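You operate a simulated robot arm through the tools that you are given. There is no shell and no other tool. Be economical: measure what you need, move in short steps, check, and stop when the job is done.

Carry out the task below with a simulated robot arm. There is one attempt and no reset: what you move stays moved.

## Task
Box the ordered jar in cell ONE, the forest jar in cell TWO; change to the white divider.
Fine: the order card names the jar; the grey divider goes from the carton to the free groove of the divider rack first; nothing dropped, broken or left on.

The check looks at the end state, three seconds after you hand in, the way a careful person would. Anything else that was tipped, shoved, dropped, spilled or broken makes it a failure.

## Robot
A 7-joint arm with a two-finger parallel gripper, fixed in place. Base frame: the origin is at the foot of the arm, x ahead of it, y to its left, z up; the work surface is at about z = 0.85. Readings come in m, rad, newtons and seconds.
With the tool pointing down near the work surface it reaches from about 0.24 to 0.68 m from the base axis. Its first joint turns from -1.152 to 1.152 rad. Payload 2.4 kg.
The TCP is the grasp point between the finger pads, 0.03 m short of the fingertips. In the tool frame z runs along the fingers and y along their closing line. Largest opening 0.094 m; finger width 0.028, thickness 0.01; the body of the gripper, 0.05 by 0.096 m, starts 0.055 m behind the TCP.
Orientation is that of the tool frame in the base frame, as a unit quaternion [x, y, z, w]. With the fingers straight down and closing along the base's y, the tool's x points along the base's -x, its y along +y and its z along -z.

## Interface
- The arm moves only by the tool drive_tool. Its argument "plan" is a list of rows, each a list of 7 numbers: the shift along the tool's x, y, z in m, then the turn, a rotation vector about the tool's x, y, z in rad, then the closure in counts, from 0 (fully open) to 255 (shut). In form: [[x, y, z, ax, ay, az, hand], ...]. A call has 1 to 8 rows; each row shifts and turns the commanded pose from where the row before left it, along the tool's axes as they then stand. Each row takes 0.2 s and may step no farther than 0.05 m and 0.15 rad from the row before; otherwise, or with a gripper value out of range, the whole call is refused. Where a pose cannot be reached the arm comes as near as it can. A force on the tool above 90 N (or 10 N above the force at the start of the call, whichever is more), or a blocked arm, ends the call early, and 0.2 s more pass. Each finger travels about 0.153 m/s and halts on what it meets, pressing with about 37 N; the grip force reading is that of the motor and also rises with nothing between the fingers. The clock runs only during rows and for 0.2 s after the last one: add rows that do not move to give the fingers time. It gives the time, the measured TCP pose, the force on the tool (base axes), the opening and the grip force at its end, in the units of the frame above (readings bear some noise), with the torque about the TCP (base axes, N m) and any sound that the robot's microphone picked up, and new pictures: "views" is both (left out), scene, wrist or none.
- Cameras (640 x 400 px; columns grow to the right, rows downward): "scene" is fixed at [0.0421, 0.4842, 1.4356]; the picture's right is [-0.67, -0.75, 0.00], its down [-0.49, 0.44, -0.75] and it looks along [0.56, -0.50, -0.66] (base axes); focal length 364 px, centre (320, 200). "wrist" rides on the gripper at [0.076, 0.014, -0.102] in the tool frame; the picture's right is [-0.18, 0.98, 0.00], its down [-0.75, -0.14, -0.64] and it looks along [-0.63, -0.12, 0.77] (tool axes); focal length 243 px, centre (320, 200). There is no depth. A picture from a camera that has moved, and an enlarged one, comes with that camera's place and axes in the base frame and with its lens.
- zoom(camera, box): a new picture of the part [left, top, right, bottom] of that camera's present view, enlarged. It takes no simulated time.
- finish_job(): hands the job in; it is judged then, once.

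Work in short steps. Places have to be worked out from the pictures, the camera data and where the tool is seen: move nearer, look again, correct. Check each grasp and each placing, and mend what went wrong. You have 120 turns and 200 pictures in all, those below and enlarged ones among them. Open the gripper and draw the arm clear of the work before you hand the job in, unless the task says otherwise; then end with one line.

The tools are called by a JSON object that holds its "api" and its "payload". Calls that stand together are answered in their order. drive_tool: Moves the arm, as the interface text tells. Its arguments: {"type":"object","properties":{"plan":{"type":"array"},"views":{"type":"string","enum":["both","scene","wrist","none"]}},"required":["plan"]} The other tools are called the same way: zoom (camera, box) takes an enlarged picture of a part of a camera's view; finish_job () hands the job in.

At the start:

```text
time_s: 0.0
eef_pos: [0.3355, 0.108, 1.128]
tcp_rot: [0.0, 1.0, -0.001, 0.0]
ft_force: [-0.6, 1.2, 0.9]
wrist_torque: [-0.01, -0.01, 0.0]
width: 0.094
grasp_force: 0.0
```

scene: 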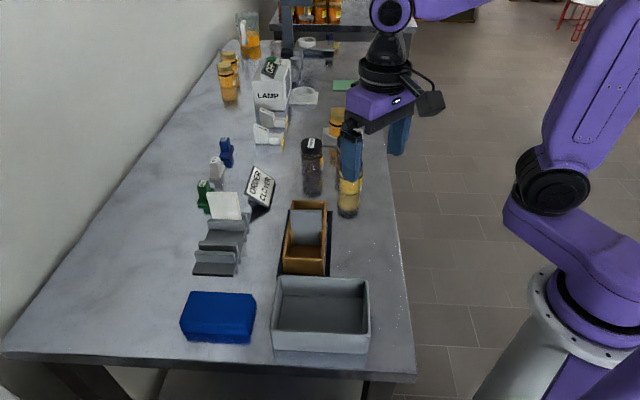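
wrist: 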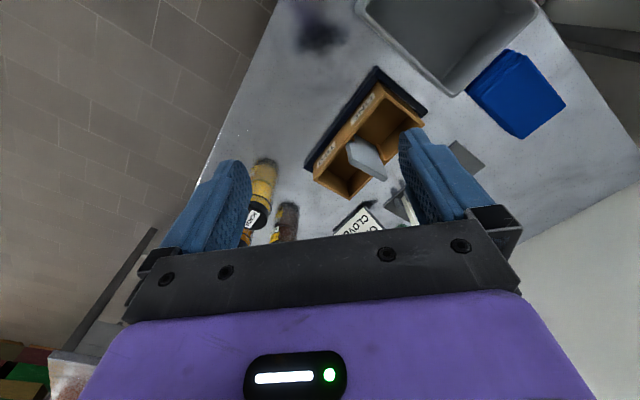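

The scene shows a carton with a grey divider, a divider rack, an order card reading something like "ORDER CLOVER", jars and a lamp. I'll zoom in on the details first.

{"api": "zoom", "payload": {"camera": "scene", "box": [180, 120, 380, 280]}}

{"api": "zoom", "payload": {"camera": "scene", "box": [200, 0, 420, 150]}}

{"api": "zoom", "payload": {"camera": "wrist", "box": [220, 60, 480, 250]}}

```text
2.50 times, centred on (280, 200) of scene
camera zoom: at [0.0421, 0.4842, 1.4356], right [-0.67, -0.75, 0.0], down [-0.49, 0.44, -0.75], along [0.56, -0.5, -0.66], focal length 909 px, centre (420, 200)
```

zoom: 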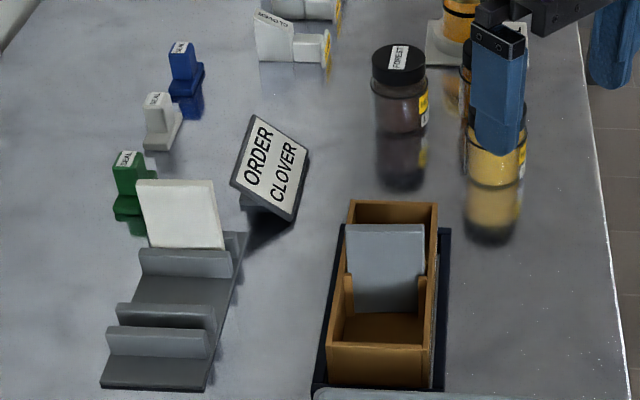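

```text
2.67 times, centred on (310, 75) of scene
camera zoom: at [0.0421, 0.4842, 1.4356], right [-0.67, -0.75, 0.0], down [-0.49, 0.44, -0.75], along [0.56, -0.5, -0.66], focal length 970 px, centre (347, 533)
```

zoom: 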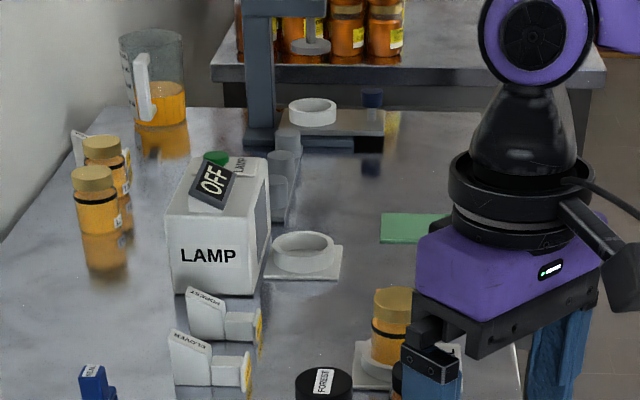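

```text
2.11 times, centred on (350, 155) of wrist
camera zoom: at [0.2602, 0.1227, 1.2309], right [0.18, 0.98, 0.0], down [0.75, -0.14, 0.64], along [0.63, -0.12, -0.77], focal length 511 px, centre (257, 295)
```

zoom: 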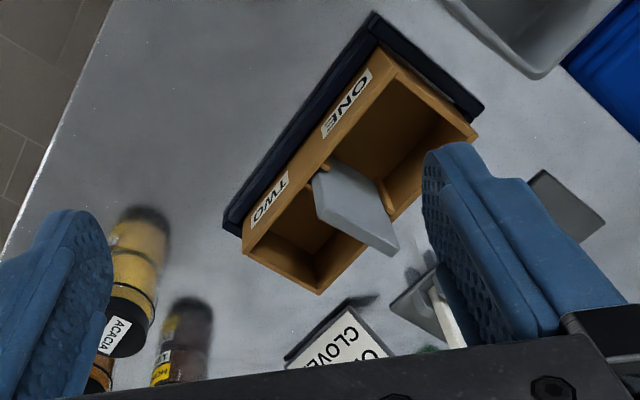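

The card reads ORDER CLOVER. The carton's long axis runs along about (0.75, -0.66) in the base frame, with ONE at the near end and TWO at the far end. I'll yaw the tool so the wrist camera looks along the table and shows the jars.

{"api": "drive_tool", "payload": {"plan": [[0, 0, -0.02, 0, 0, 0.144, 0], [0, 0, -0.02, 0, 0, 0.144, 0], [0, 0, 0, 0, 0, 0.144, 0], [0, 0, 0, 0, 0, 0.144, 0], [0, 0, 0, 0, 0, 0.144, 0], [0, 0, 0, 0, 0, 0, 0]]}}

```text
time_s: 1.4
eef_pos: [0.3355, 0.1089, 1.1679]
tcp_rot: [0.354, 0.935, 0.0, 0.001]
ft_force: [-0.3, 0.2, 0.7]
wrist_torque: [-0.01, 0.01, 0.01]
width: 0.0939
grasp_force: 0.1
camera wrist: at [0.2888, 0.1698, 1.2714], right [0.79, 0.62, 0.0], down [0.47, -0.6, 0.64], along [0.4, -0.51, -0.77], focal length 243 px, centre (320, 200)
```

scene: 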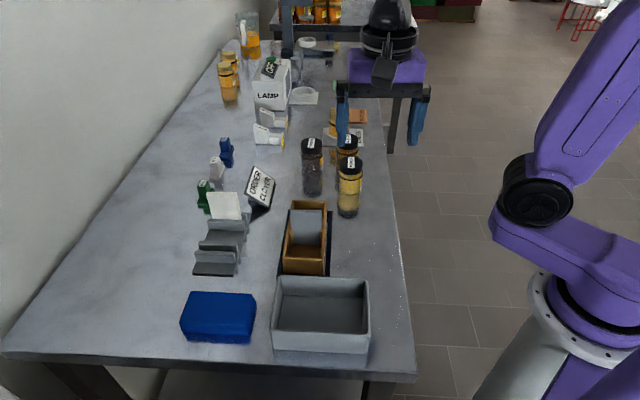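
wrist: 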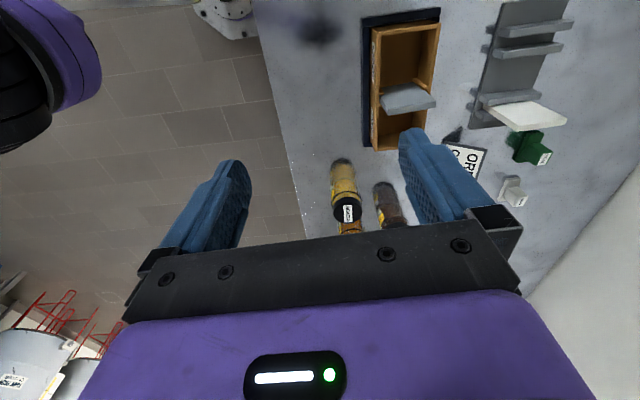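

Zooming into both views to identify the jars and rack geometry.

{"api": "zoom", "payload": {"camera": "scene", "box": [290, 90, 390, 230]}}

{"api": "zoom", "payload": {"camera": "wrist", "box": [320, 0, 600, 240]}}

{"api": "zoom", "payload": {"camera": "scene", "box": [190, 160, 350, 290]}}

```text
2.86 times, centred on (340, 160) of scene
camera zoom: at [0.0421, 0.4842, 1.4356], right [-0.67, -0.75, 0.0], down [-0.49, 0.44, -0.75], along [0.56, -0.5, -0.66], focal length 1039 px, centre (263, 314)
```

zoom: 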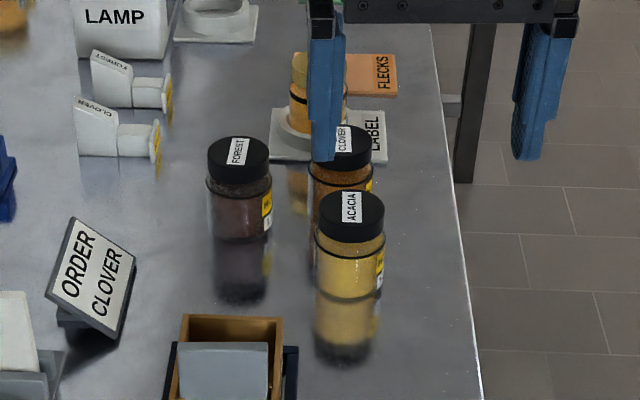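

```text
1.67 times, centred on (460, 120) of wrist
camera zoom: at [0.2888, 0.1698, 1.2714], right [0.79, 0.62, 0.0], down [0.47, -0.6, 0.64], along [0.4, -0.51, -0.77], focal length 404 px, centre (87, 333)
```

zoom: 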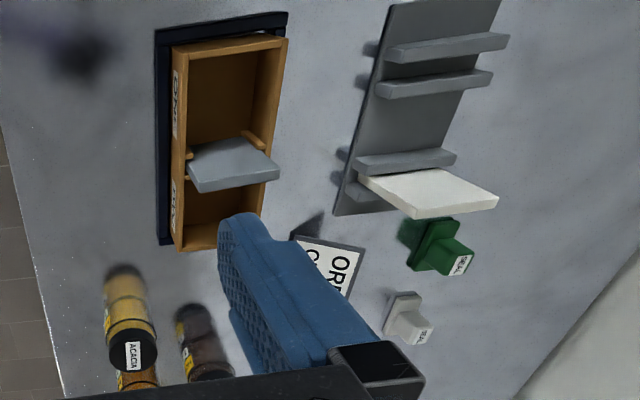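

```text
3.08 times, centred on (270, 225) of scene
camera zoom: at [0.0421, 0.4842, 1.4356], right [-0.67, -0.75, 0.0], down [-0.49, 0.44, -0.75], along [0.56, -0.5, -0.66], focal length 1119 px, centre (474, 123)
```

zoom: 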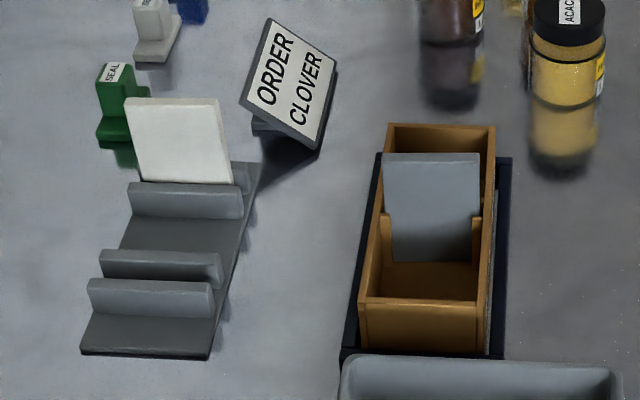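

The lids read FOREST (dark), CLOVER (behind) and ACACIA (front). The rack's free groove is the near pair of ribs. From the mat corners I estimate the carton axis at about -44° and the mat centre at about (0.456, 0.154). I'll yaw so the fingers close along the carton axis.

{"api": "drive_tool", "payload": {"plan": [[0, 0, 0, 0, 0, -0.15, 0], [0, 0, 0, 0, 0, -0.15, 0], [0, 0, 0, 0, 0, -0.15, 0], [0, 0, 0, 0, 0, -0.15, 0], [0, 0, 0, 0, 0, -0.15, 0], [0, 0, 0, 0, 0, -0.15, 0], [0, 0, 0, 0, 0, -0.15, 0], [0, 0, 0, 0, 0, -0.15, 0]], "views": "none"}}

{"api": "drive_tool", "payload": {"plan": [[0, 0, 0, 0, 0, -0.15, 0], [0, 0, 0, 0, 0, -0.15, 0], [0, 0, 0, 0, 0, -0.015, 0], [-0.04, 0, 0.03, 0, 0, 0, 0], [-0.04, 0, 0.03, 0, 0, 0, 0], [0, 0, 0, 0, 0, 0, 0]], "views": "wrist"}}

```text
time_s: 3.2
eef_pos: [0.3375, 0.1081, 1.166]
tcp_rot: [-0.239, 0.971, 0.0, 0.0]
ft_force: [0.4, 0.7, 0.4]
wrist_torque: [0.02, -0.02, 0.01]
width: 0.094
grasp_force: 0.0
```

```text
time_s: 4.6
eef_pos: [0.3915, 0.1641, 1.1058]
tcp_rot: [-0.386, 0.922, 0.0, 0.0]
ft_force: [-0.5, 0.2, 0.3]
wrist_torque: [0.0, -0.03, 0.0]
width: 0.0937
grasp_force: 0.1
camera wrist: at [0.3284, 0.1194, 1.209], right [-0.57, 0.82, 0.0], down [0.63, 0.44, 0.64], along [0.53, 0.37, -0.77], focal length 243 px, centre (320, 200)
```

wrist: 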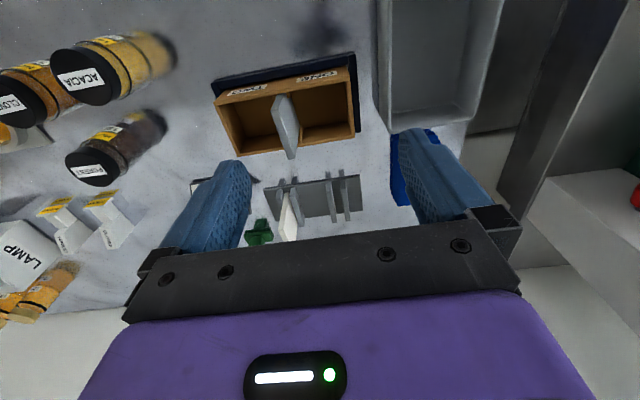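

Good view of the carton and the rack. I'll zoom in to measure.

{"api": "zoom", "payload": {"camera": "wrist", "box": [200, 40, 380, 170]}}

{"api": "zoom", "payload": {"camera": "wrist", "box": [230, 160, 390, 260]}}

```text
3.08 times, centred on (290, 105) of wrist
camera zoom: at [0.3284, 0.1194, 1.209], right [-0.57, 0.82, 0.0], down [0.63, 0.44, 0.64], along [0.53, 0.37, -0.77], focal length 746 px, centre (412, 492)
```

zoom: 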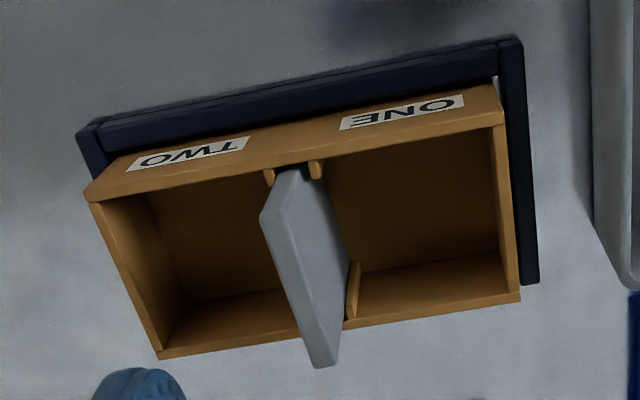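

```text
4.00 times, centred on (310, 210) of wrist
camera zoom: at [0.3284, 0.1194, 1.209], right [-0.57, 0.82, 0.0], down [0.63, 0.44, 0.64], along [0.53, 0.37, -0.77], focal length 970 px, centre (360, 160)
```

zoom: 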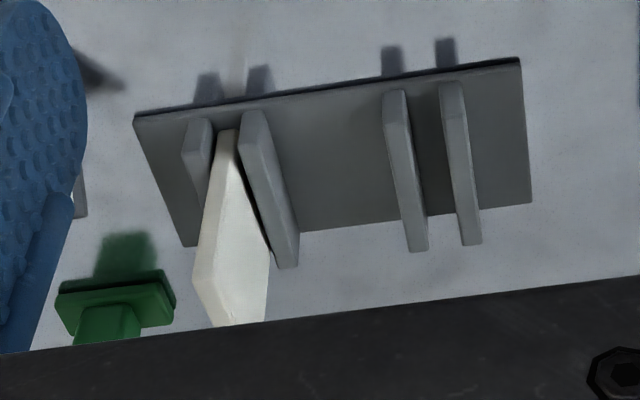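

Triangulation puts the grey divider's top centre at about (0.456, 0.152, 0.942) with its plane along 45°, which matches the tool yaw. The free groove is at about (0.539, 0.304). I'll move above the divider and look again.

{"api": "drive_tool", "payload": {"plan": [[-0.0185, -0.027, 0.02, 0, 0, 0, 0], [-0.018, -0.027, 0.02, 0, 0, 0, 0], [0, 0, 0.04, 0, 0, 0, 0], [0, 0, 0.02, 0, 0, 0, 0], [0, 0, 0, 0, 0, 0, 0]]}}

```text
time_s: 5.8
eef_pos: [0.4556, 0.1526, 1.0053]
tcp_rot: [-0.387, 0.922, 0.0, 0.0]
ft_force: [-0.3, 0.4, 0.5]
wrist_torque: [0.0, 0.05, -0.01]
width: 0.094
grasp_force: 0.1
camera wrist: at [0.3926, 0.1072, 1.1076], right [-0.57, 0.82, 0.0], down [0.63, 0.44, 0.64], along [0.53, 0.37, -0.77], focal length 243 px, centre (320, 200)
```

scene: 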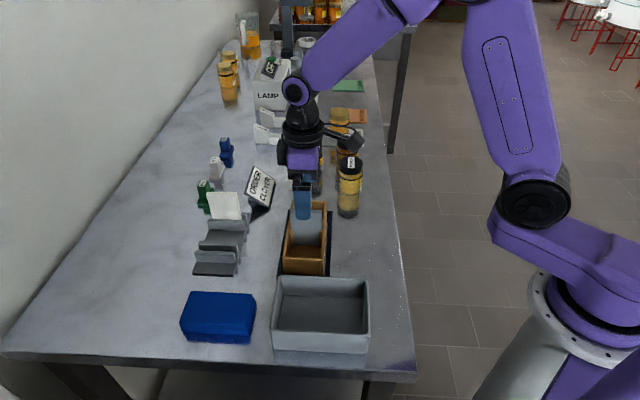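
wrist: 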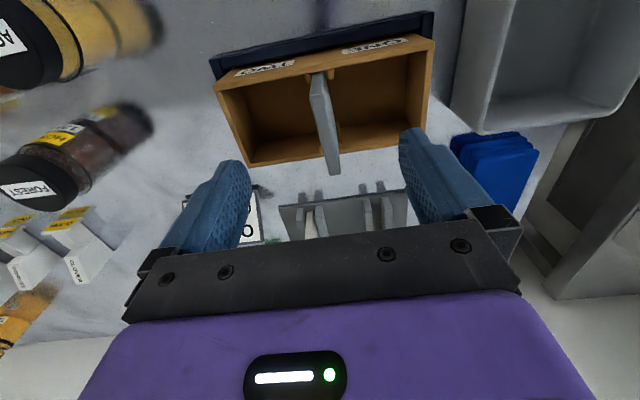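

The divider is nearly centred between the fingers. I'll zoom to check the offset and angle.

{"api": "zoom", "payload": {"camera": "wrist", "box": [260, 50, 400, 190]}}

```text
2.86 times, centred on (330, 120) of wrist
camera zoom: at [0.3926, 0.1072, 1.1076], right [-0.57, 0.82, 0.0], down [0.63, 0.44, 0.64], along [0.53, 0.37, -0.77], focal length 693 px, centre (291, 429)
```

zoom: 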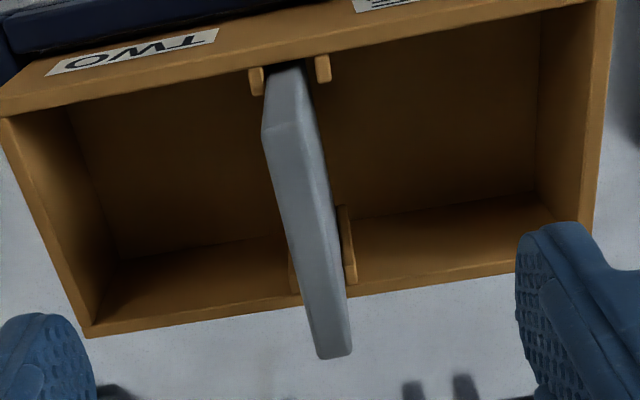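

The guide slot is about 4.5 mm to tool +y and aligned with the tool yaw. I'll shift over, lower to z ≈ 0.930 and close.

{"api": "drive_tool", "payload": {"plan": [[0, 0.0042, 0.015, 0, 0, 0, 0], [0, 0, 0.03, 0, 0, 0, 0], [0, 0, 0.03, 0, 0, 0, 0], [0, 0, 0, 0, 0, 0, 0], [0, 0, 0, 0, 0, 0, 255], [0, 0, 0, 0, 0, 0, 255], [0, 0, 0, 0, 0, 0, 255]]}}

```text
time_s: 7.4
eef_pos: [0.4522, 0.1565, 0.9329]
tcp_rot: [-0.387, 0.922, -0.001, 0.0]
ft_force: [-0.1, -0.7, -1.0]
wrist_torque: [-0.01, 0.0, -0.01]
width: 0.0131
grasp_force: 37.4
camera wrist: at [0.3882, 0.1119, 1.0356], right [-0.57, 0.82, 0.0], down [0.63, 0.44, 0.64], along [0.53, 0.37, -0.77], focal length 243 px, centre (320, 200)
```

scene: 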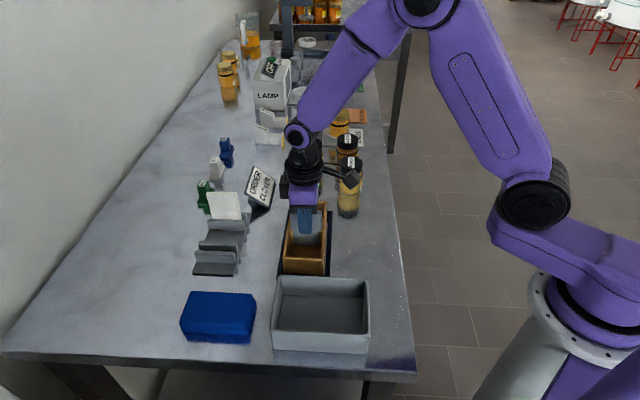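
wrist: 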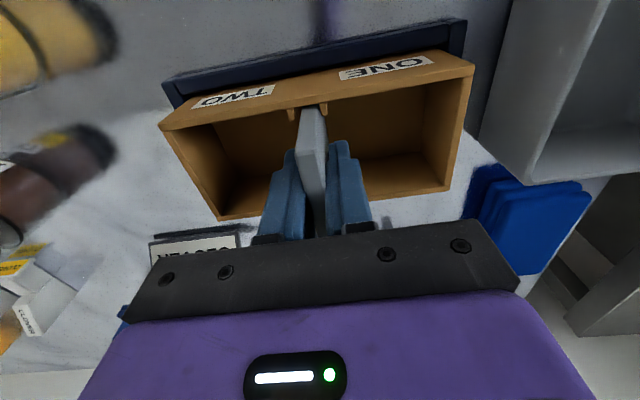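

Gripped at a width of 13 mm. I'll lift straight up.

{"api": "drive_tool", "payload": {"plan": [[0, 0, -0.015, 0, 0, 0, 255], [0, 0, -0.025, 0, 0, 0, 255], [0, 0, -0.035, 0, 0, 0, 255], [0, 0, -0.035, 0, 0, 0, 255], [0, 0, -0.03, 0, 0, 0, 255], [0, 0, 0, 0, 0, 0, 255]]}}

```text
time_s: 8.8
eef_pos: [0.4493, 0.1548, 1.0715]
tcp_rot: [-0.386, 0.922, 0.0, 0.0]
ft_force: [0.9, 0.2, 0.1]
wrist_torque: [-0.01, -0.02, -0.02]
width: 0.0132
grasp_force: 37.1
camera wrist: at [0.3865, 0.1109, 1.1743], right [-0.57, 0.82, 0.0], down [0.63, 0.44, 0.64], along [0.53, 0.37, -0.77], focal length 243 px, centre (320, 200)
```

scene: 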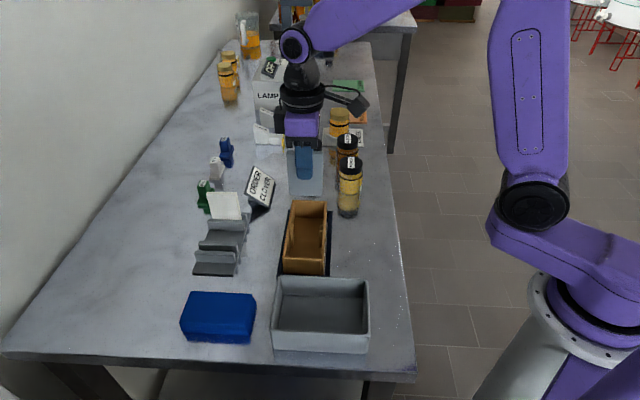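
wrist: 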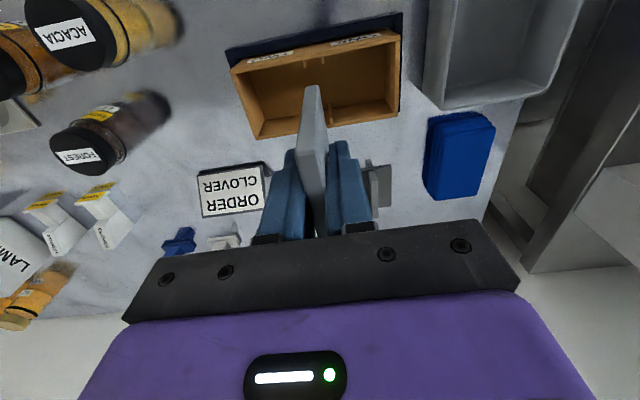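

Lifted cleanly. I'll check how the plate sits in the fingers, and re-measure the rack in both views.

{"api": "zoom", "payload": {"camera": "scene", "box": [260, 80, 350, 210]}}

{"api": "zoom", "payload": {"camera": "scene", "box": [180, 180, 270, 290]}}

```text
3.08 times, centred on (305, 145) of scene
camera zoom: at [0.0421, 0.4842, 1.4356], right [-0.67, -0.75, 0.0], down [-0.49, 0.44, -0.75], along [0.56, -0.5, -0.66], focal length 1119 px, centre (366, 369)
```

zoom: 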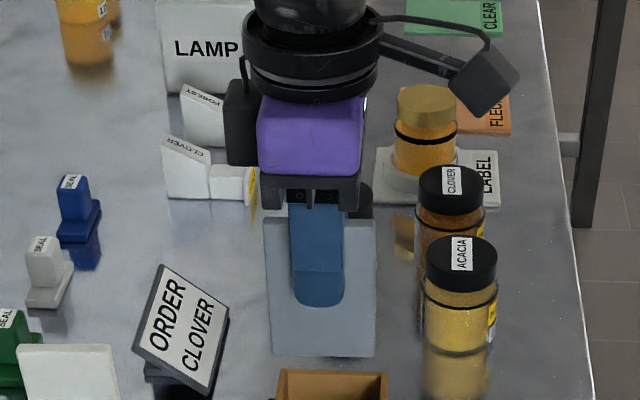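

```text
3.64 times, centred on (225, 235) of scene
camera zoom: at [0.0421, 0.4842, 1.4356], right [-0.67, -0.75, 0.0], down [-0.49, 0.44, -0.75], along [0.56, -0.5, -0.66], focal length 1322 px, centre (666, 73)
```

zoom: 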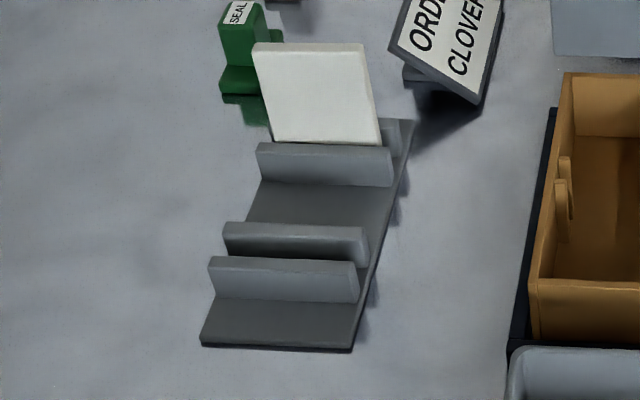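

The plate is centred, its bottom is about 0.082 below the TCP and it is about 0.068 wide. I'll carry it high over to the free groove at about (0.539, 0.305) and look.

{"api": "drive_tool", "payload": {"plan": [[-0.0425, 0.0102, 0, 0, 0, 0, 255], [-0.0425, 0.0102, 0, 0, 0, 0, 255], [-0.0425, 0.0102, 0, 0, 0, 0, 255], [-0.0425, 0.0102, 0, 0, 0, 0, 255], [0, 0, 0.03, 0, 0, 0, 255], [0, 0, 0.02, 0, 0, 0, 255], [0, 0, 0.02, 0, 0, 0, 255], [0, 0, 0, 0, 0, 0, 255]]}}

```text
time_s: 10.6
eef_pos: [0.5447, 0.3069, 1.0033]
tcp_rot: [-0.387, 0.922, 0.0, 0.0]
ft_force: [-0.8, -0.2, -0.4]
wrist_torque: [0.0, -0.04, 0.02]
width: 0.0133
grasp_force: 36.4
camera wrist: at [0.4811, 0.2626, 1.1067], right [-0.57, 0.82, 0.0], down [0.63, 0.44, 0.64], along [0.53, 0.37, -0.77], focal length 243 px, centre (320, 200)
```

scene: 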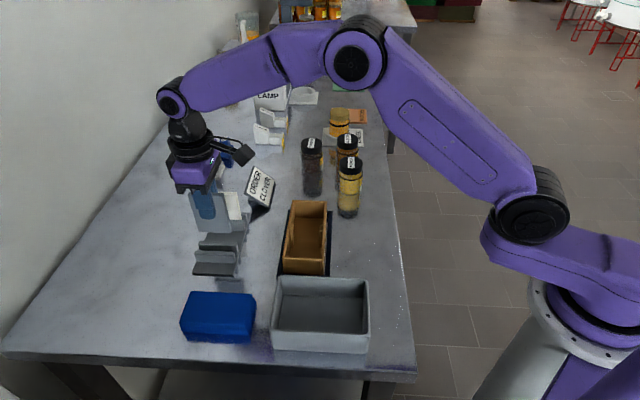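
wrist: 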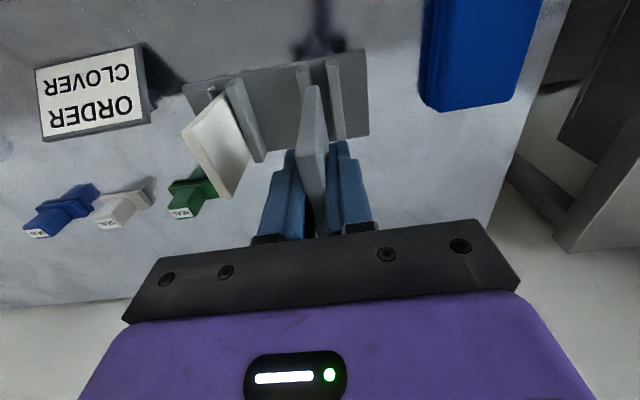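

{"api": "zoom", "payload": {"camera": "wrist", "box": [170, 30, 390, 210]}}

{"api": "zoom", "payload": {"camera": "scene", "box": [160, 150, 270, 290]}}

```text
2.22 times, centred on (280, 120) of wrist
camera zoom: at [0.4811, 0.2626, 1.1067], right [-0.57, 0.82, 0.0], down [0.63, 0.44, 0.64], along [0.53, 0.37, -0.77], focal length 539 px, centre (409, 378)
```

zoom: 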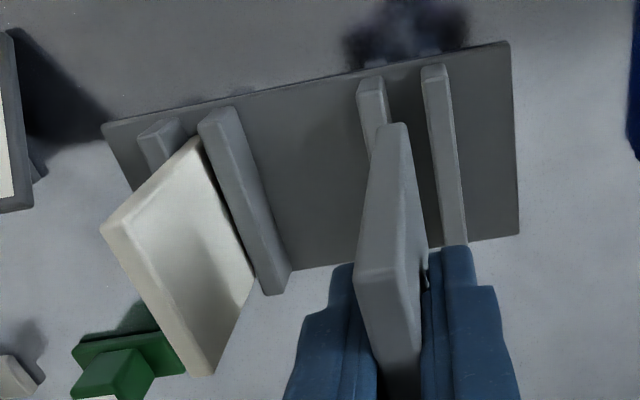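

```text
2.86 times, centred on (215, 220) of scene
camera zoom: at [0.0421, 0.4842, 1.4356], right [-0.67, -0.75, 0.0], down [-0.49, 0.44, -0.75], along [0.56, -0.5, -0.66], focal length 1039 px, centre (620, 143)
```

zoom: 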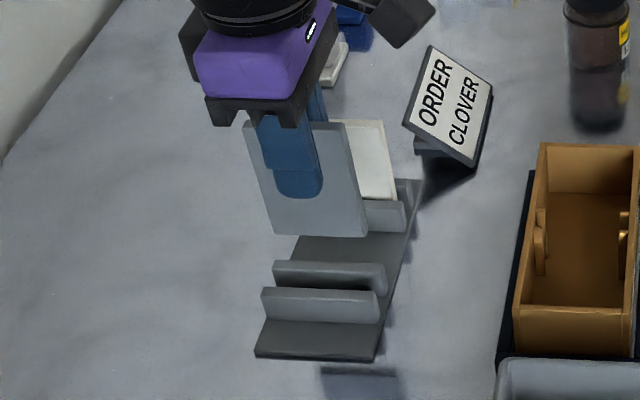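

The rack is parallel to the tool, its rib tops are at about 0.878, and the groove is about 2.5 mm toward tool +y. I'll shift and descend to just above the ribs.

{"api": "drive_tool", "payload": {"plan": [[-0.007, 0.0025, 0, 0, 0, 0, 255], [0, 0, 0.02, 0, 0, 0, 255], [0, 0, 0.013, 0, 0, 0, 255], [0, 0, 0, 0, 0, 0, 255]], "views": "none"}}

{"api": "zoom", "payload": {"camera": "wrist", "box": [250, 30, 390, 150]}}

{"api": "zoom", "payload": {"camera": "scene", "box": [160, 180, 270, 290]}}

```text
time_s: 11.6
eef_pos: [0.5465, 0.3147, 0.9696]
tcp_rot: [-0.386, 0.922, 0.0, 0.0]
ft_force: [-0.4, 0.9, -0.4]
wrist_torque: [-0.01, -0.04, -0.01]
width: 0.0135
grasp_force: 37.1
```

```text
3.33 times, centred on (320, 90) of wrist
camera zoom: at [0.4834, 0.2697, 1.0725], right [-0.57, 0.82, 0.0], down [0.63, 0.44, 0.64], along [0.53, 0.37, -0.77], focal length 809 px, centre (320, 567)
```

zoom: 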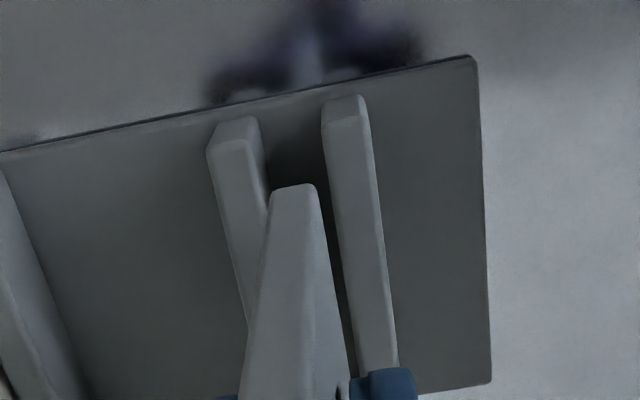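

```text
3.64 times, centred on (215, 235) of scene
camera zoom: at [0.0421, 0.4842, 1.4356], right [-0.67, -0.75, 0.0], down [-0.49, 0.44, -0.75], along [0.56, -0.5, -0.66], focal length 1322 px, centre (702, 73)
```

zoom: 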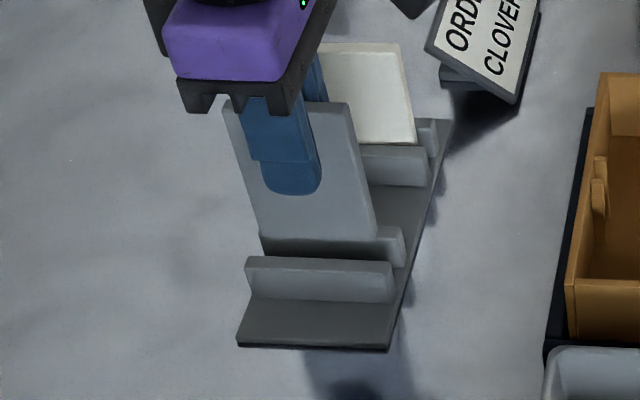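

The plate and groove centres agree within about 1 mm, and the gap is about 17 mm against a 13 mm plate. I'll lower into the groove.

{"api": "drive_tool", "payload": {"plan": [[0, 0, 0.01, 0, 0, 0, 255], [0, 0, 0.01, 0, 0, 0, 255], [0, 0, 0.006, 0, 0, 0, 255], [0, 0, 0, 0, 0, 0, 255]], "views": "none"}}

{"api": "zoom", "payload": {"camera": "wrist", "box": [250, 30, 390, 150]}}

{"api": "zoom", "payload": {"camera": "scene", "box": [160, 180, 270, 290]}}

```text
time_s: 12.6
eef_pos: [0.5461, 0.3145, 0.9445]
tcp_rot: [-0.387, 0.922, 0.0, 0.0]
ft_force: [0.0, -0.2, -0.5]
wrist_torque: [0.02, -0.01, 0.0]
width: 0.0132
grasp_force: 37.2
```

```text
3.33 times, centred on (320, 90) of wrist
camera zoom: at [0.483, 0.27, 1.0479], right [-0.57, 0.82, 0.0], down [0.63, 0.44, 0.64], along [0.53, 0.37, -0.77], focal length 809 px, centre (320, 567)
```

zoom: 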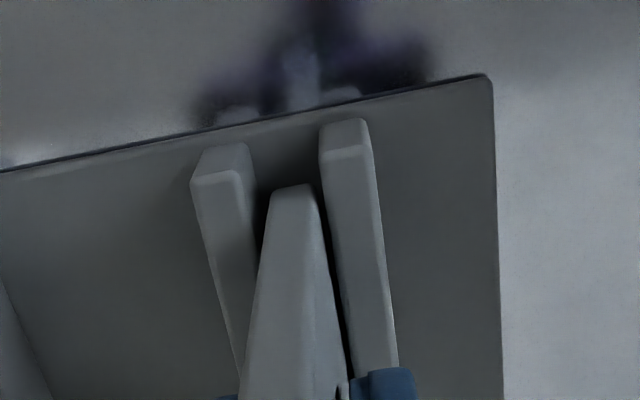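

```text
3.64 times, centred on (215, 235) of scene
camera zoom: at [0.0421, 0.4842, 1.4356], right [-0.67, -0.75, 0.0], down [-0.49, 0.44, -0.75], along [0.56, -0.5, -0.66], focal length 1322 px, centre (702, 73)
```

zoom: 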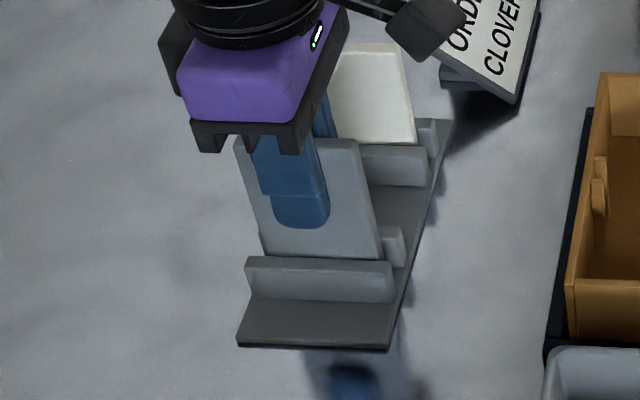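

It has entered the groove freely. I'll keep lowering in small steps until contact.

{"api": "drive_tool", "payload": {"plan": [[0, 0, 0.003, 0, 0, 0, 255], [0, 0, 0.002, 0, 0, 0, 255], [0, 0, 0.002, 0, 0, 0, 255], [0, 0, 0, 0, 0, 0, 255]], "views": "none"}}

```text
time_s: 13.6
eef_pos: [0.5462, 0.3148, 0.9364]
tcp_rot: [-0.387, 0.922, -0.001, 0.0]
ft_force: [0.3, -0.3, -0.4]
wrist_torque: [-0.01, -0.03, 0.02]
width: 0.0134
grasp_force: 37.2
```

No contact force yet, so I'll continue down.

{"api": "drive_tool", "payload": {"plan": [[0, 0, 0.002, 0, 0, 0, 255], [0, 0, 0.001, 0, 0, 0, 255], [0, 0, 0, 0, 0, 0, 255]], "views": "none"}}

{"api": "zoom", "payload": {"camera": "scene", "box": [160, 180, 270, 290]}}

```text
time_s: 14.4
eef_pos: [0.5471, 0.3132, 0.934]
tcp_rot: [-0.387, 0.922, 0.0, 0.0]
ft_force: [-0.2, -0.1, -0.6]
wrist_torque: [0.0, 0.02, 0.02]
width: 0.0131
grasp_force: 37.6
```

```text
3.64 times, centred on (215, 235) of scene
camera zoom: at [0.0421, 0.4842, 1.4356], right [-0.67, -0.75, 0.0], down [-0.49, 0.44, -0.75], along [0.56, -0.5, -0.66], focal length 1322 px, centre (702, 73)
```

zoom: 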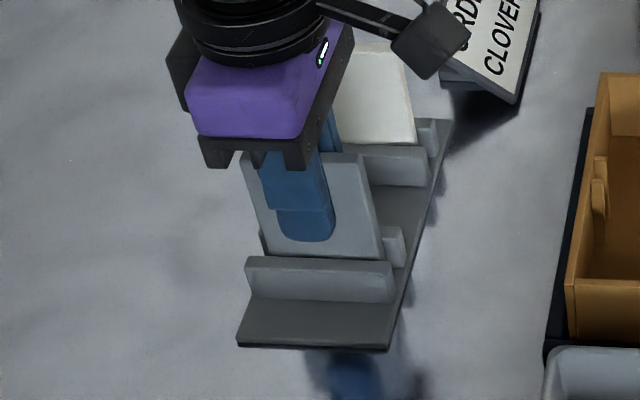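

{"api": "drive_tool", "payload": {"plan": [[0, 0, 0.0015, 0, 0, 0, 255], [0, 0, 0.0015, 0, 0, 0, 255], [0, 0, 0, 0, 0, 0, 255]], "views": "none"}}

```text
time_s: 15.2
eef_pos: [0.547, 0.3138, 0.9314]
tcp_rot: [-0.387, 0.922, 0.001, 0.001]
ft_force: [-1.5, -1.8, 13.4]
wrist_torque: [-0.22, 0.15, -0.01]
width: 0.0136
grasp_force: 37.4
```

Contact (+13 N), so it is seated. I'll open partly, then rise.

{"api": "drive_tool", "payload": {"plan": [[0, 0, -0.001, 0, 0, 0, 150], [0, 0, 0, 0, 0, 0, 150], [0, 0, -0.03, 0, 0, 0, 150], [0, 0, -0.04, 0, 0, 0, 150], [0, 0, -0.04, 0, 0, 0, 150], [0, 0, 0, 0, 0, 0, 150]]}}

{"api": "zoom", "payload": {"camera": "wrist", "box": [170, 30, 390, 210]}}

{"api": "zoom", "payload": {"camera": "scene", "box": [160, 150, 270, 290]}}

```text
time_s: 16.6
eef_pos: [0.5467, 0.3131, 1.0405]
tcp_rot: [-0.387, 0.922, 0.0, 0.0]
ft_force: [-0.3, 0.3, -0.9]
wrist_torque: [-0.01, 0.03, 0.0]
width: 0.0388
grasp_force: 0.1
camera wrist: at [0.4837, 0.2684, 1.1434], right [-0.57, 0.82, 0.0], down [0.63, 0.44, 0.64], along [0.53, 0.37, -0.77], focal length 243 px, centre (320, 200)
```

scene: 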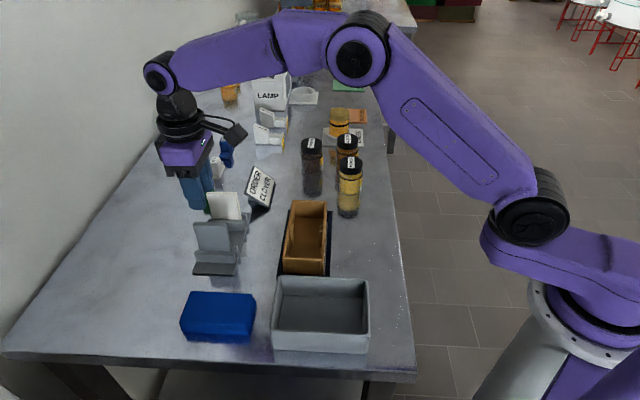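
wrist: 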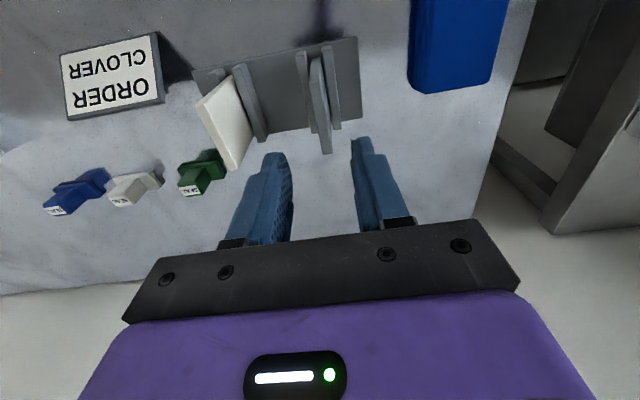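

```text
2.22 times, centred on (280, 120) of wrist
camera zoom: at [0.4837, 0.2684, 1.1434], right [-0.57, 0.82, 0.0], down [0.63, 0.44, 0.64], along [0.53, 0.37, -0.77], focal length 539 px, centre (409, 378)
```

zoom: 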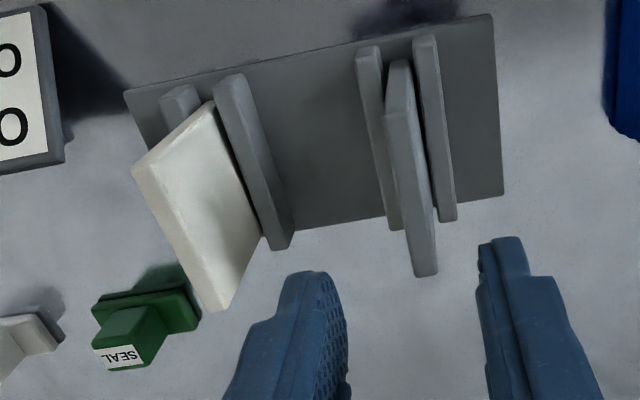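

```text
2.86 times, centred on (215, 220) of scene
camera zoom: at [0.0421, 0.4842, 1.4356], right [-0.67, -0.75, 0.0], down [-0.49, 0.44, -0.75], along [0.56, -0.5, -0.66], focal length 1039 px, centre (620, 143)
```

zoom: 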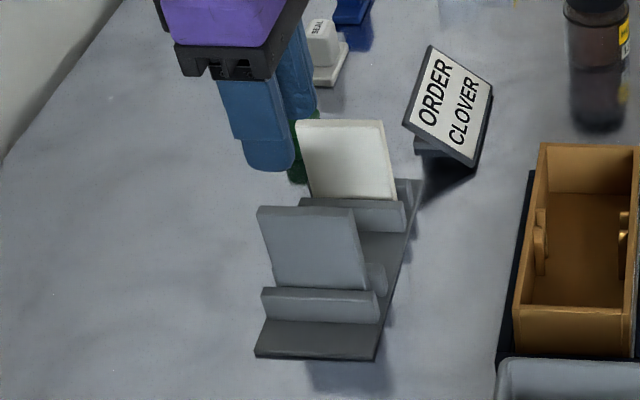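

The grey divider is seated upright. The white divider sits at tool y ≈ -0.09 and leans slightly in the far groove. I'll move over it and look before descending.

{"api": "drive_tool", "payload": {"plan": [[-0.002, -0.045, 0, 0, 0, 0, 92], [-0.001, -0.043, 0, 0, 0, 0, 92], [0, 0, 0.04, 0, 0, 0, 92], [0, 0, 0, 0, 0, 0, 92]], "views": "wrist"}}

{"api": "zoom", "payload": {"camera": "wrist", "box": [220, 30, 420, 230]}}

```text
time_s: 17.6
eef_pos: [0.6094, 0.2553, 0.9986]
tcp_rot: [-0.387, 0.922, 0.001, 0.001]
ft_force: [-1.0, -0.5, 0.2]
wrist_torque: [0.0, -0.02, 0.02]
width: 0.0601
grasp_force: 0.1
camera wrist: at [0.5449, 0.2114, 1.1016], right [-0.57, 0.82, 0.0], down [0.63, 0.44, 0.64], along [0.53, 0.37, -0.77], focal length 243 px, centre (320, 200)
```

wrist: 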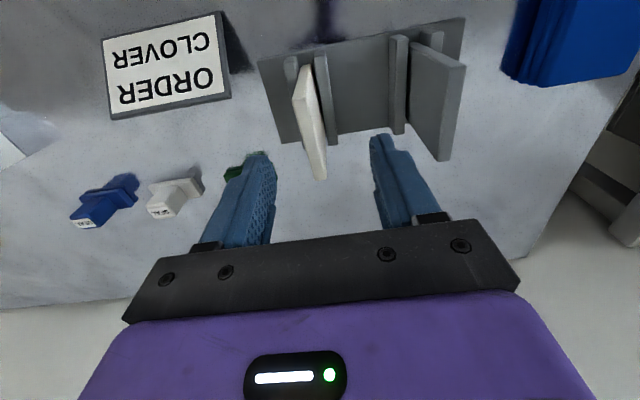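

```text
2.00 times, centred on (320, 130) of wrist
camera zoom: at [0.5449, 0.2114, 1.1016], right [-0.57, 0.82, 0.0], down [0.63, 0.44, 0.64], along [0.53, 0.37, -0.77], focal length 485 px, centre (320, 340)
```

zoom: 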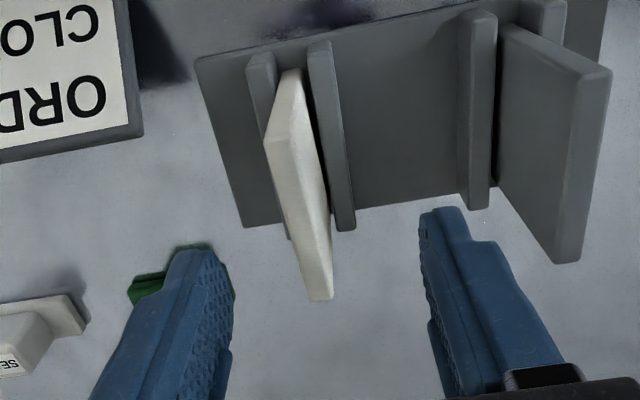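

The white divider's top is about 9 mm to tool -y and the groove centre about 5 mm. I'll shift -6 mm, descend and close.

{"api": "drive_tool", "payload": {"plan": [[0, -0.006, 0, 0, 0, 0, 92], [0, 0, 0.03, 0, 0, 0, 92], [0, 0, 0.035, 0, 0, 0, 92], [0, 0, 0, 0, 0, 0, 92], [0, 0, 0, 0, 0, 0, 255], [0, 0, 0, 0, 0, 0, 255], [0, 0, 0, 0, 0, 0, 255]]}}

```text
time_s: 19.2
eef_pos: [0.6168, 0.2516, 0.9362]
tcp_rot: [-0.387, 0.922, 0.0, 0.0]
ft_force: [-2.8, 2.6, -0.3]
wrist_torque: [0.18, 0.1, -0.12]
width: 0.0132
grasp_force: 37.7
camera wrist: at [0.553, 0.2066, 1.0387], right [-0.57, 0.82, 0.0], down [0.63, 0.44, 0.64], along [0.53, 0.37, -0.77], focal length 243 px, centre (320, 200)
```

scene: 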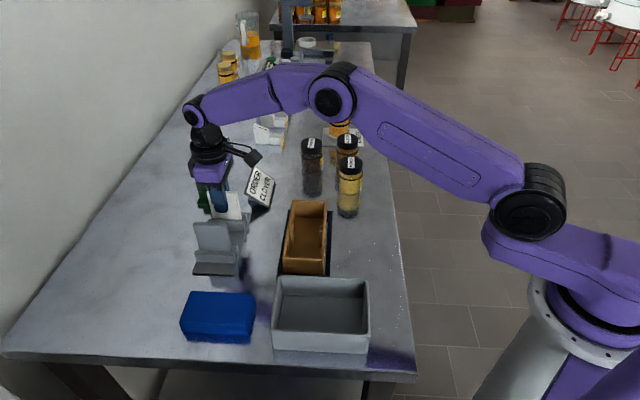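
wrist: 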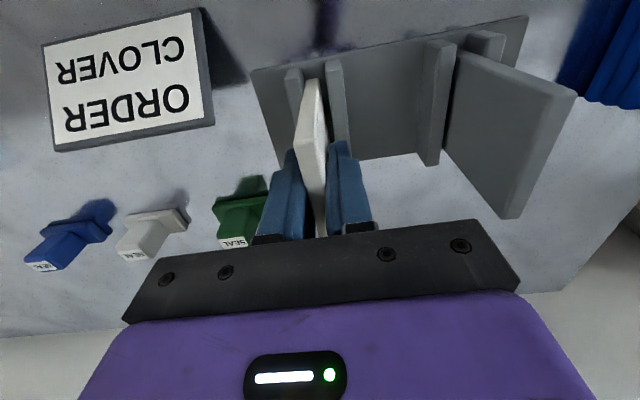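

White divider gripped. Lifting straight up.

{"api": "drive_tool", "payload": {"plan": [[0, 0, -0.01, 0, 0, 0, 255], [0, 0, -0.02, 0, 0, 0, 255], [0, 0, -0.035, 0, 0, 0, 255], [0, 0, -0.04, 0, 0, 0, 255], [0, 0, -0.03, 0, 0, 0, 255], [0, 0, 0, 0, 0, 0, 255]]}}

{"api": "zoom", "payload": {"camera": "scene", "box": [160, 100, 290, 290]}}

```text
time_s: 20.6
eef_pos: [0.6191, 0.251, 1.0702]
tcp_rot: [-0.386, 0.922, 0.0, 0.0]
ft_force: [-0.1, 0.0, -0.6]
wrist_torque: [-0.02, 0.01, 0.01]
width: 0.0134
grasp_force: 37.2
camera wrist: at [0.5552, 0.2073, 1.1736], right [-0.57, 0.82, 0.0], down [0.63, 0.44, 0.64], along [0.53, 0.37, -0.77], focal length 243 px, centre (320, 200)
```

scene: 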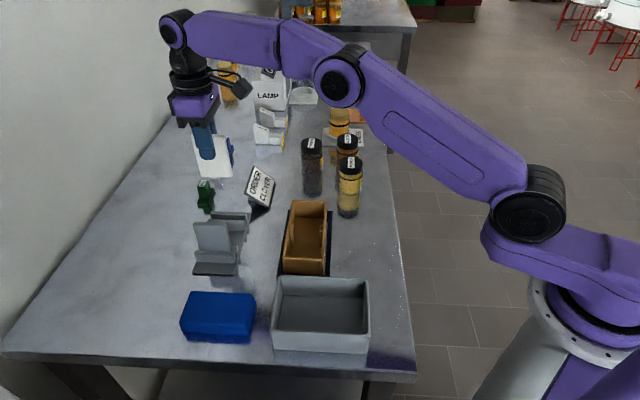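
wrist: 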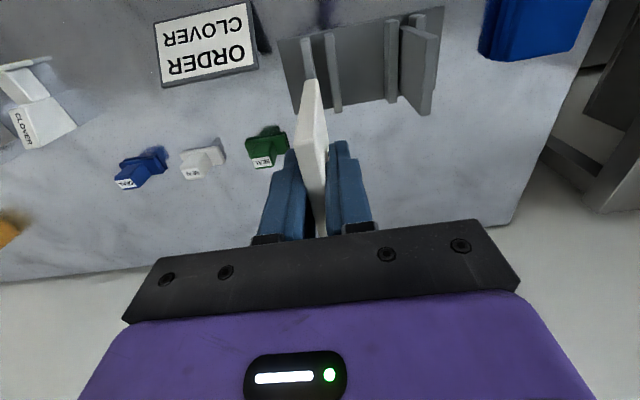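

```text
2.11 times, centred on (225, 195) of scene
camera zoom: at [0.0421, 0.4842, 1.4356], right [-0.67, -0.75, 0.0], down [-0.49, 0.44, -0.75], along [0.56, -0.5, -0.66], focal length 765 px, centre (520, 210)
```

zoom: 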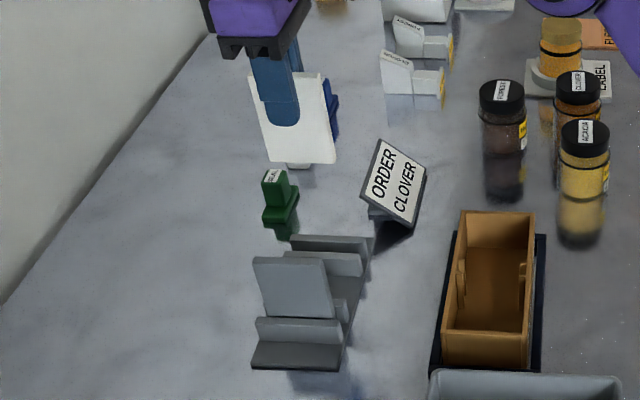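

I'll check how far the white plate is offset along its width in the grip.

{"api": "zoom", "payload": {"camera": "wrist", "box": [250, 30, 390, 250]}}

```text
1.82 times, centred on (320, 140) of wrist
camera zoom: at [0.5552, 0.2073, 1.1736], right [-0.57, 0.82, 0.0], down [0.63, 0.44, 0.64], along [0.53, 0.37, -0.77], focal length 441 px, centre (320, 309)
```

zoom: 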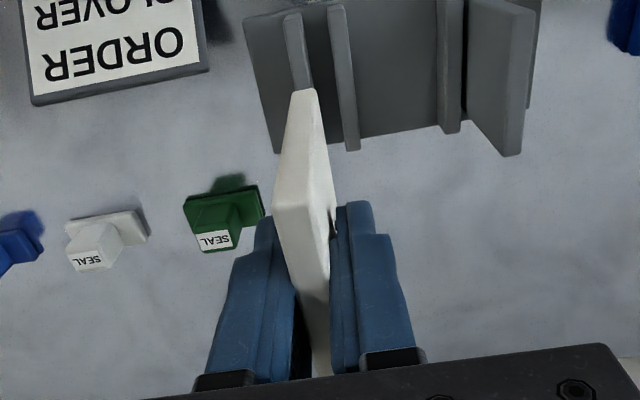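

The white plate's bottom-near corner is about 3 mm toward tool +x compared with the grey one. I'll carry it back over the carton slot, around (0.453, 0.158).

{"api": "drive_tool", "payload": {"plan": [[0.0457, 0.0132, 0, 0, 0, 0, 255], [0.0457, 0.0132, 0, 0, 0, 0, 255], [0.0457, 0.0132, 0, 0, 0, 0, 255], [0.0457, 0.0132, 0, 0, 0, 0, 255], [0, 0, 0.03, 0, 0, 0, 255], [0, 0, 0.01, 0, 0, 0, 255], [0, 0, 0, 0, 0, 0, 255], [0, 0, 0, 0, 0, 0, 255]], "views": "none"}}

{"api": "zoom", "payload": {"camera": "wrist", "box": [220, 20, 420, 160]}}

{"api": "zoom", "payload": {"camera": "scene", "box": [260, 130, 350, 290]}}

```text
time_s: 22.4
eef_pos: [0.4484, 0.1534, 1.0321]
tcp_rot: [-0.387, 0.922, -0.001, 0.0]
ft_force: [-0.8, 0.8, 0.3]
wrist_torque: [0.01, -0.01, 0.01]
width: 0.0131
grasp_force: 36.5
```

```text
2.86 times, centred on (320, 90) of wrist
camera zoom: at [0.3857, 0.1107, 1.1352], right [-0.57, 0.82, 0.0], down [0.63, 0.44, 0.64], along [0.53, 0.37, -0.77], focal length 693 px, centre (320, 514)
```

zoom: 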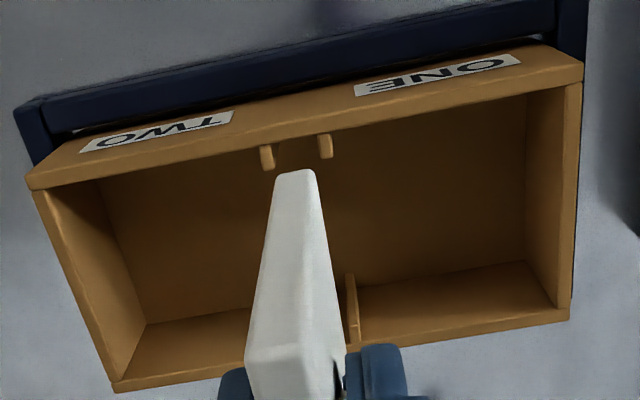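

```text
2.50 times, centred on (305, 210) of scene
camera zoom: at [0.0421, 0.4842, 1.4356], right [-0.67, -0.75, 0.0], down [-0.49, 0.44, -0.75], along [0.56, -0.5, -0.66], focal length 909 px, centre (358, 175)
```

zoom: 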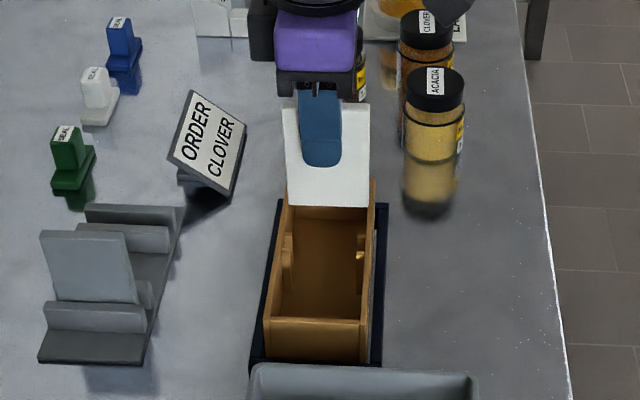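

Rim height re-triangulates to about 0.898, and the slot is about -3 mm in y and -6 mm in x from the held plate. I'll correct and descend to just above the rim.

{"api": "drive_tool", "payload": {"plan": [[-0.006, -0.0032, 0.01, 0, 0, 0, 255], [0, 0, 0.02, 0, 0, 0, 255], [0, 0, 0.012, 0, 0, 0, 255], [0, 0, 0, 0, 0, 0, 255], [0, 0, 0, 0, 0, 0, 255]], "views": "none"}}

{"api": "zoom", "payload": {"camera": "wrist", "box": [250, 30, 390, 170]}}

{"api": "zoom", "payload": {"camera": "scene", "box": [270, 170, 340, 280]}}

```text
time_s: 23.6
eef_pos: [0.4554, 0.1582, 0.9903]
tcp_rot: [-0.387, 0.922, 0.0, 0.001]
ft_force: [0.0, 0.9, -1.2]
wrist_torque: [0.0, -0.01, 0.02]
width: 0.0129
grasp_force: 37.0
```

```text
2.86 times, centred on (320, 100) of wrist
camera zoom: at [0.3915, 0.1137, 1.0933], right [-0.57, 0.82, 0.0], down [0.63, 0.44, 0.64], along [0.53, 0.37, -0.77], focal length 693 px, centre (320, 486)
```

zoom: 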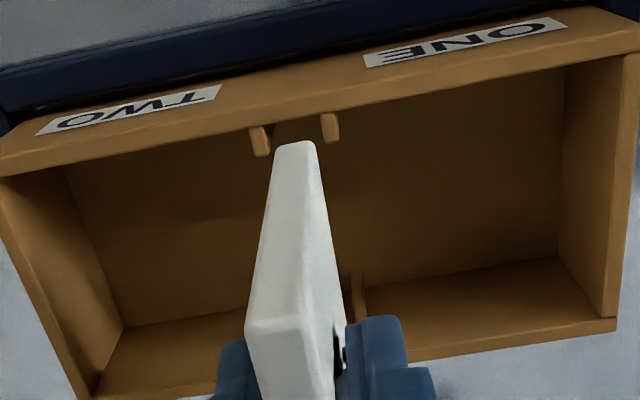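

```text
3.64 times, centred on (305, 225) of scene
camera zoom: at [0.0421, 0.4842, 1.4356], right [-0.67, -0.75, 0.0], down [-0.49, 0.44, -0.75], along [0.56, -0.5, -0.66], focal length 1322 px, centre (374, 109)
```

zoom: 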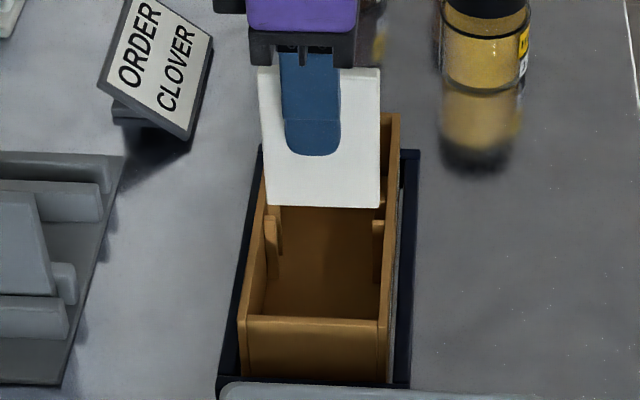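

Plate and slot agree within about 0.5 mm in y, and the plate sits centred between the walls. Lowering gently.

{"api": "drive_tool", "payload": {"plan": [[0, -0.0004, 0.008, 0, 0, 0, 255], [0, 0, 0.006, 0, 0, 0, 255], [0, 0, 0.006, 0, 0, 0, 255], [0, 0, 0, 0, 0, 0, 255]], "views": "none"}}

{"api": "zoom", "payload": {"camera": "wrist", "box": [250, 30, 390, 170]}}

```text
time_s: 24.6
eef_pos: [0.4556, 0.1585, 0.9693]
tcp_rot: [-0.387, 0.922, 0.0, 0.0]
ft_force: [0.6, 0.5, -1.5]
wrist_torque: [0.04, 0.0, -0.01]
width: 0.0133
grasp_force: 36.4
```

```text
2.86 times, centred on (320, 100) of wrist
camera zoom: at [0.3924, 0.1139, 1.0727], right [-0.57, 0.82, 0.0], down [0.63, 0.44, 0.64], along [0.53, 0.37, -0.77], focal length 693 px, centre (320, 486)
```

zoom: 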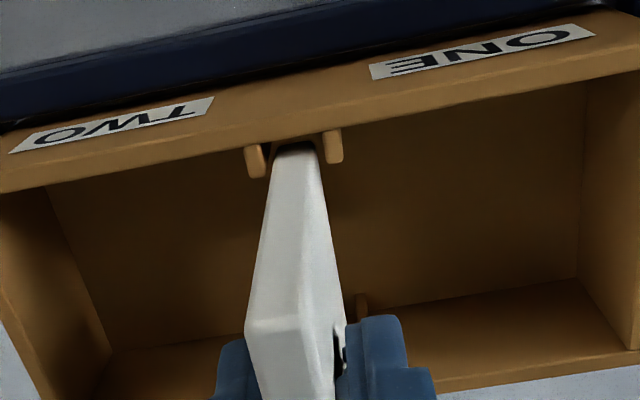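

It has entered between the guides with no force. I'll continue down to the floor.

{"api": "drive_tool", "payload": {"plan": [[0, 0, 0.01, 0, 0, 0, 255], [0, 0, 0.01, 0, 0, 0, 255], [0, 0, 0.008, 0, 0, 0, 255], [0, 0, 0.003, 0, 0, 0, 255], [0, 0, 0, 0, 0, 0, 255]], "views": "none"}}

```text
time_s: 25.8
eef_pos: [0.457, 0.1591, 0.9382]
tcp_rot: [-0.386, 0.922, -0.001, 0.0]
ft_force: [-0.5, -0.3, -1.0]
wrist_torque: [-0.01, 0.01, 0.02]
width: 0.0132
grasp_force: 36.8
```

{"api": "drive_tool", "payload": {"plan": [[0, 0, 0.0015, 0, 0, 0, 255], [0, 0, 0.0015, 0, 0, 0, 255], [0, 0, 0, 0, 0, 0, 255]], "views": "none"}}

```text
time_s: 26.6
eef_pos: [0.4559, 0.1606, 0.9355]
tcp_rot: [-0.387, 0.922, 0.0, 0.001]
ft_force: [0.1, 0.0, -0.4]
wrist_torque: [0.01, -0.02, 0.02]
width: 0.013
grasp_force: 37.2
```

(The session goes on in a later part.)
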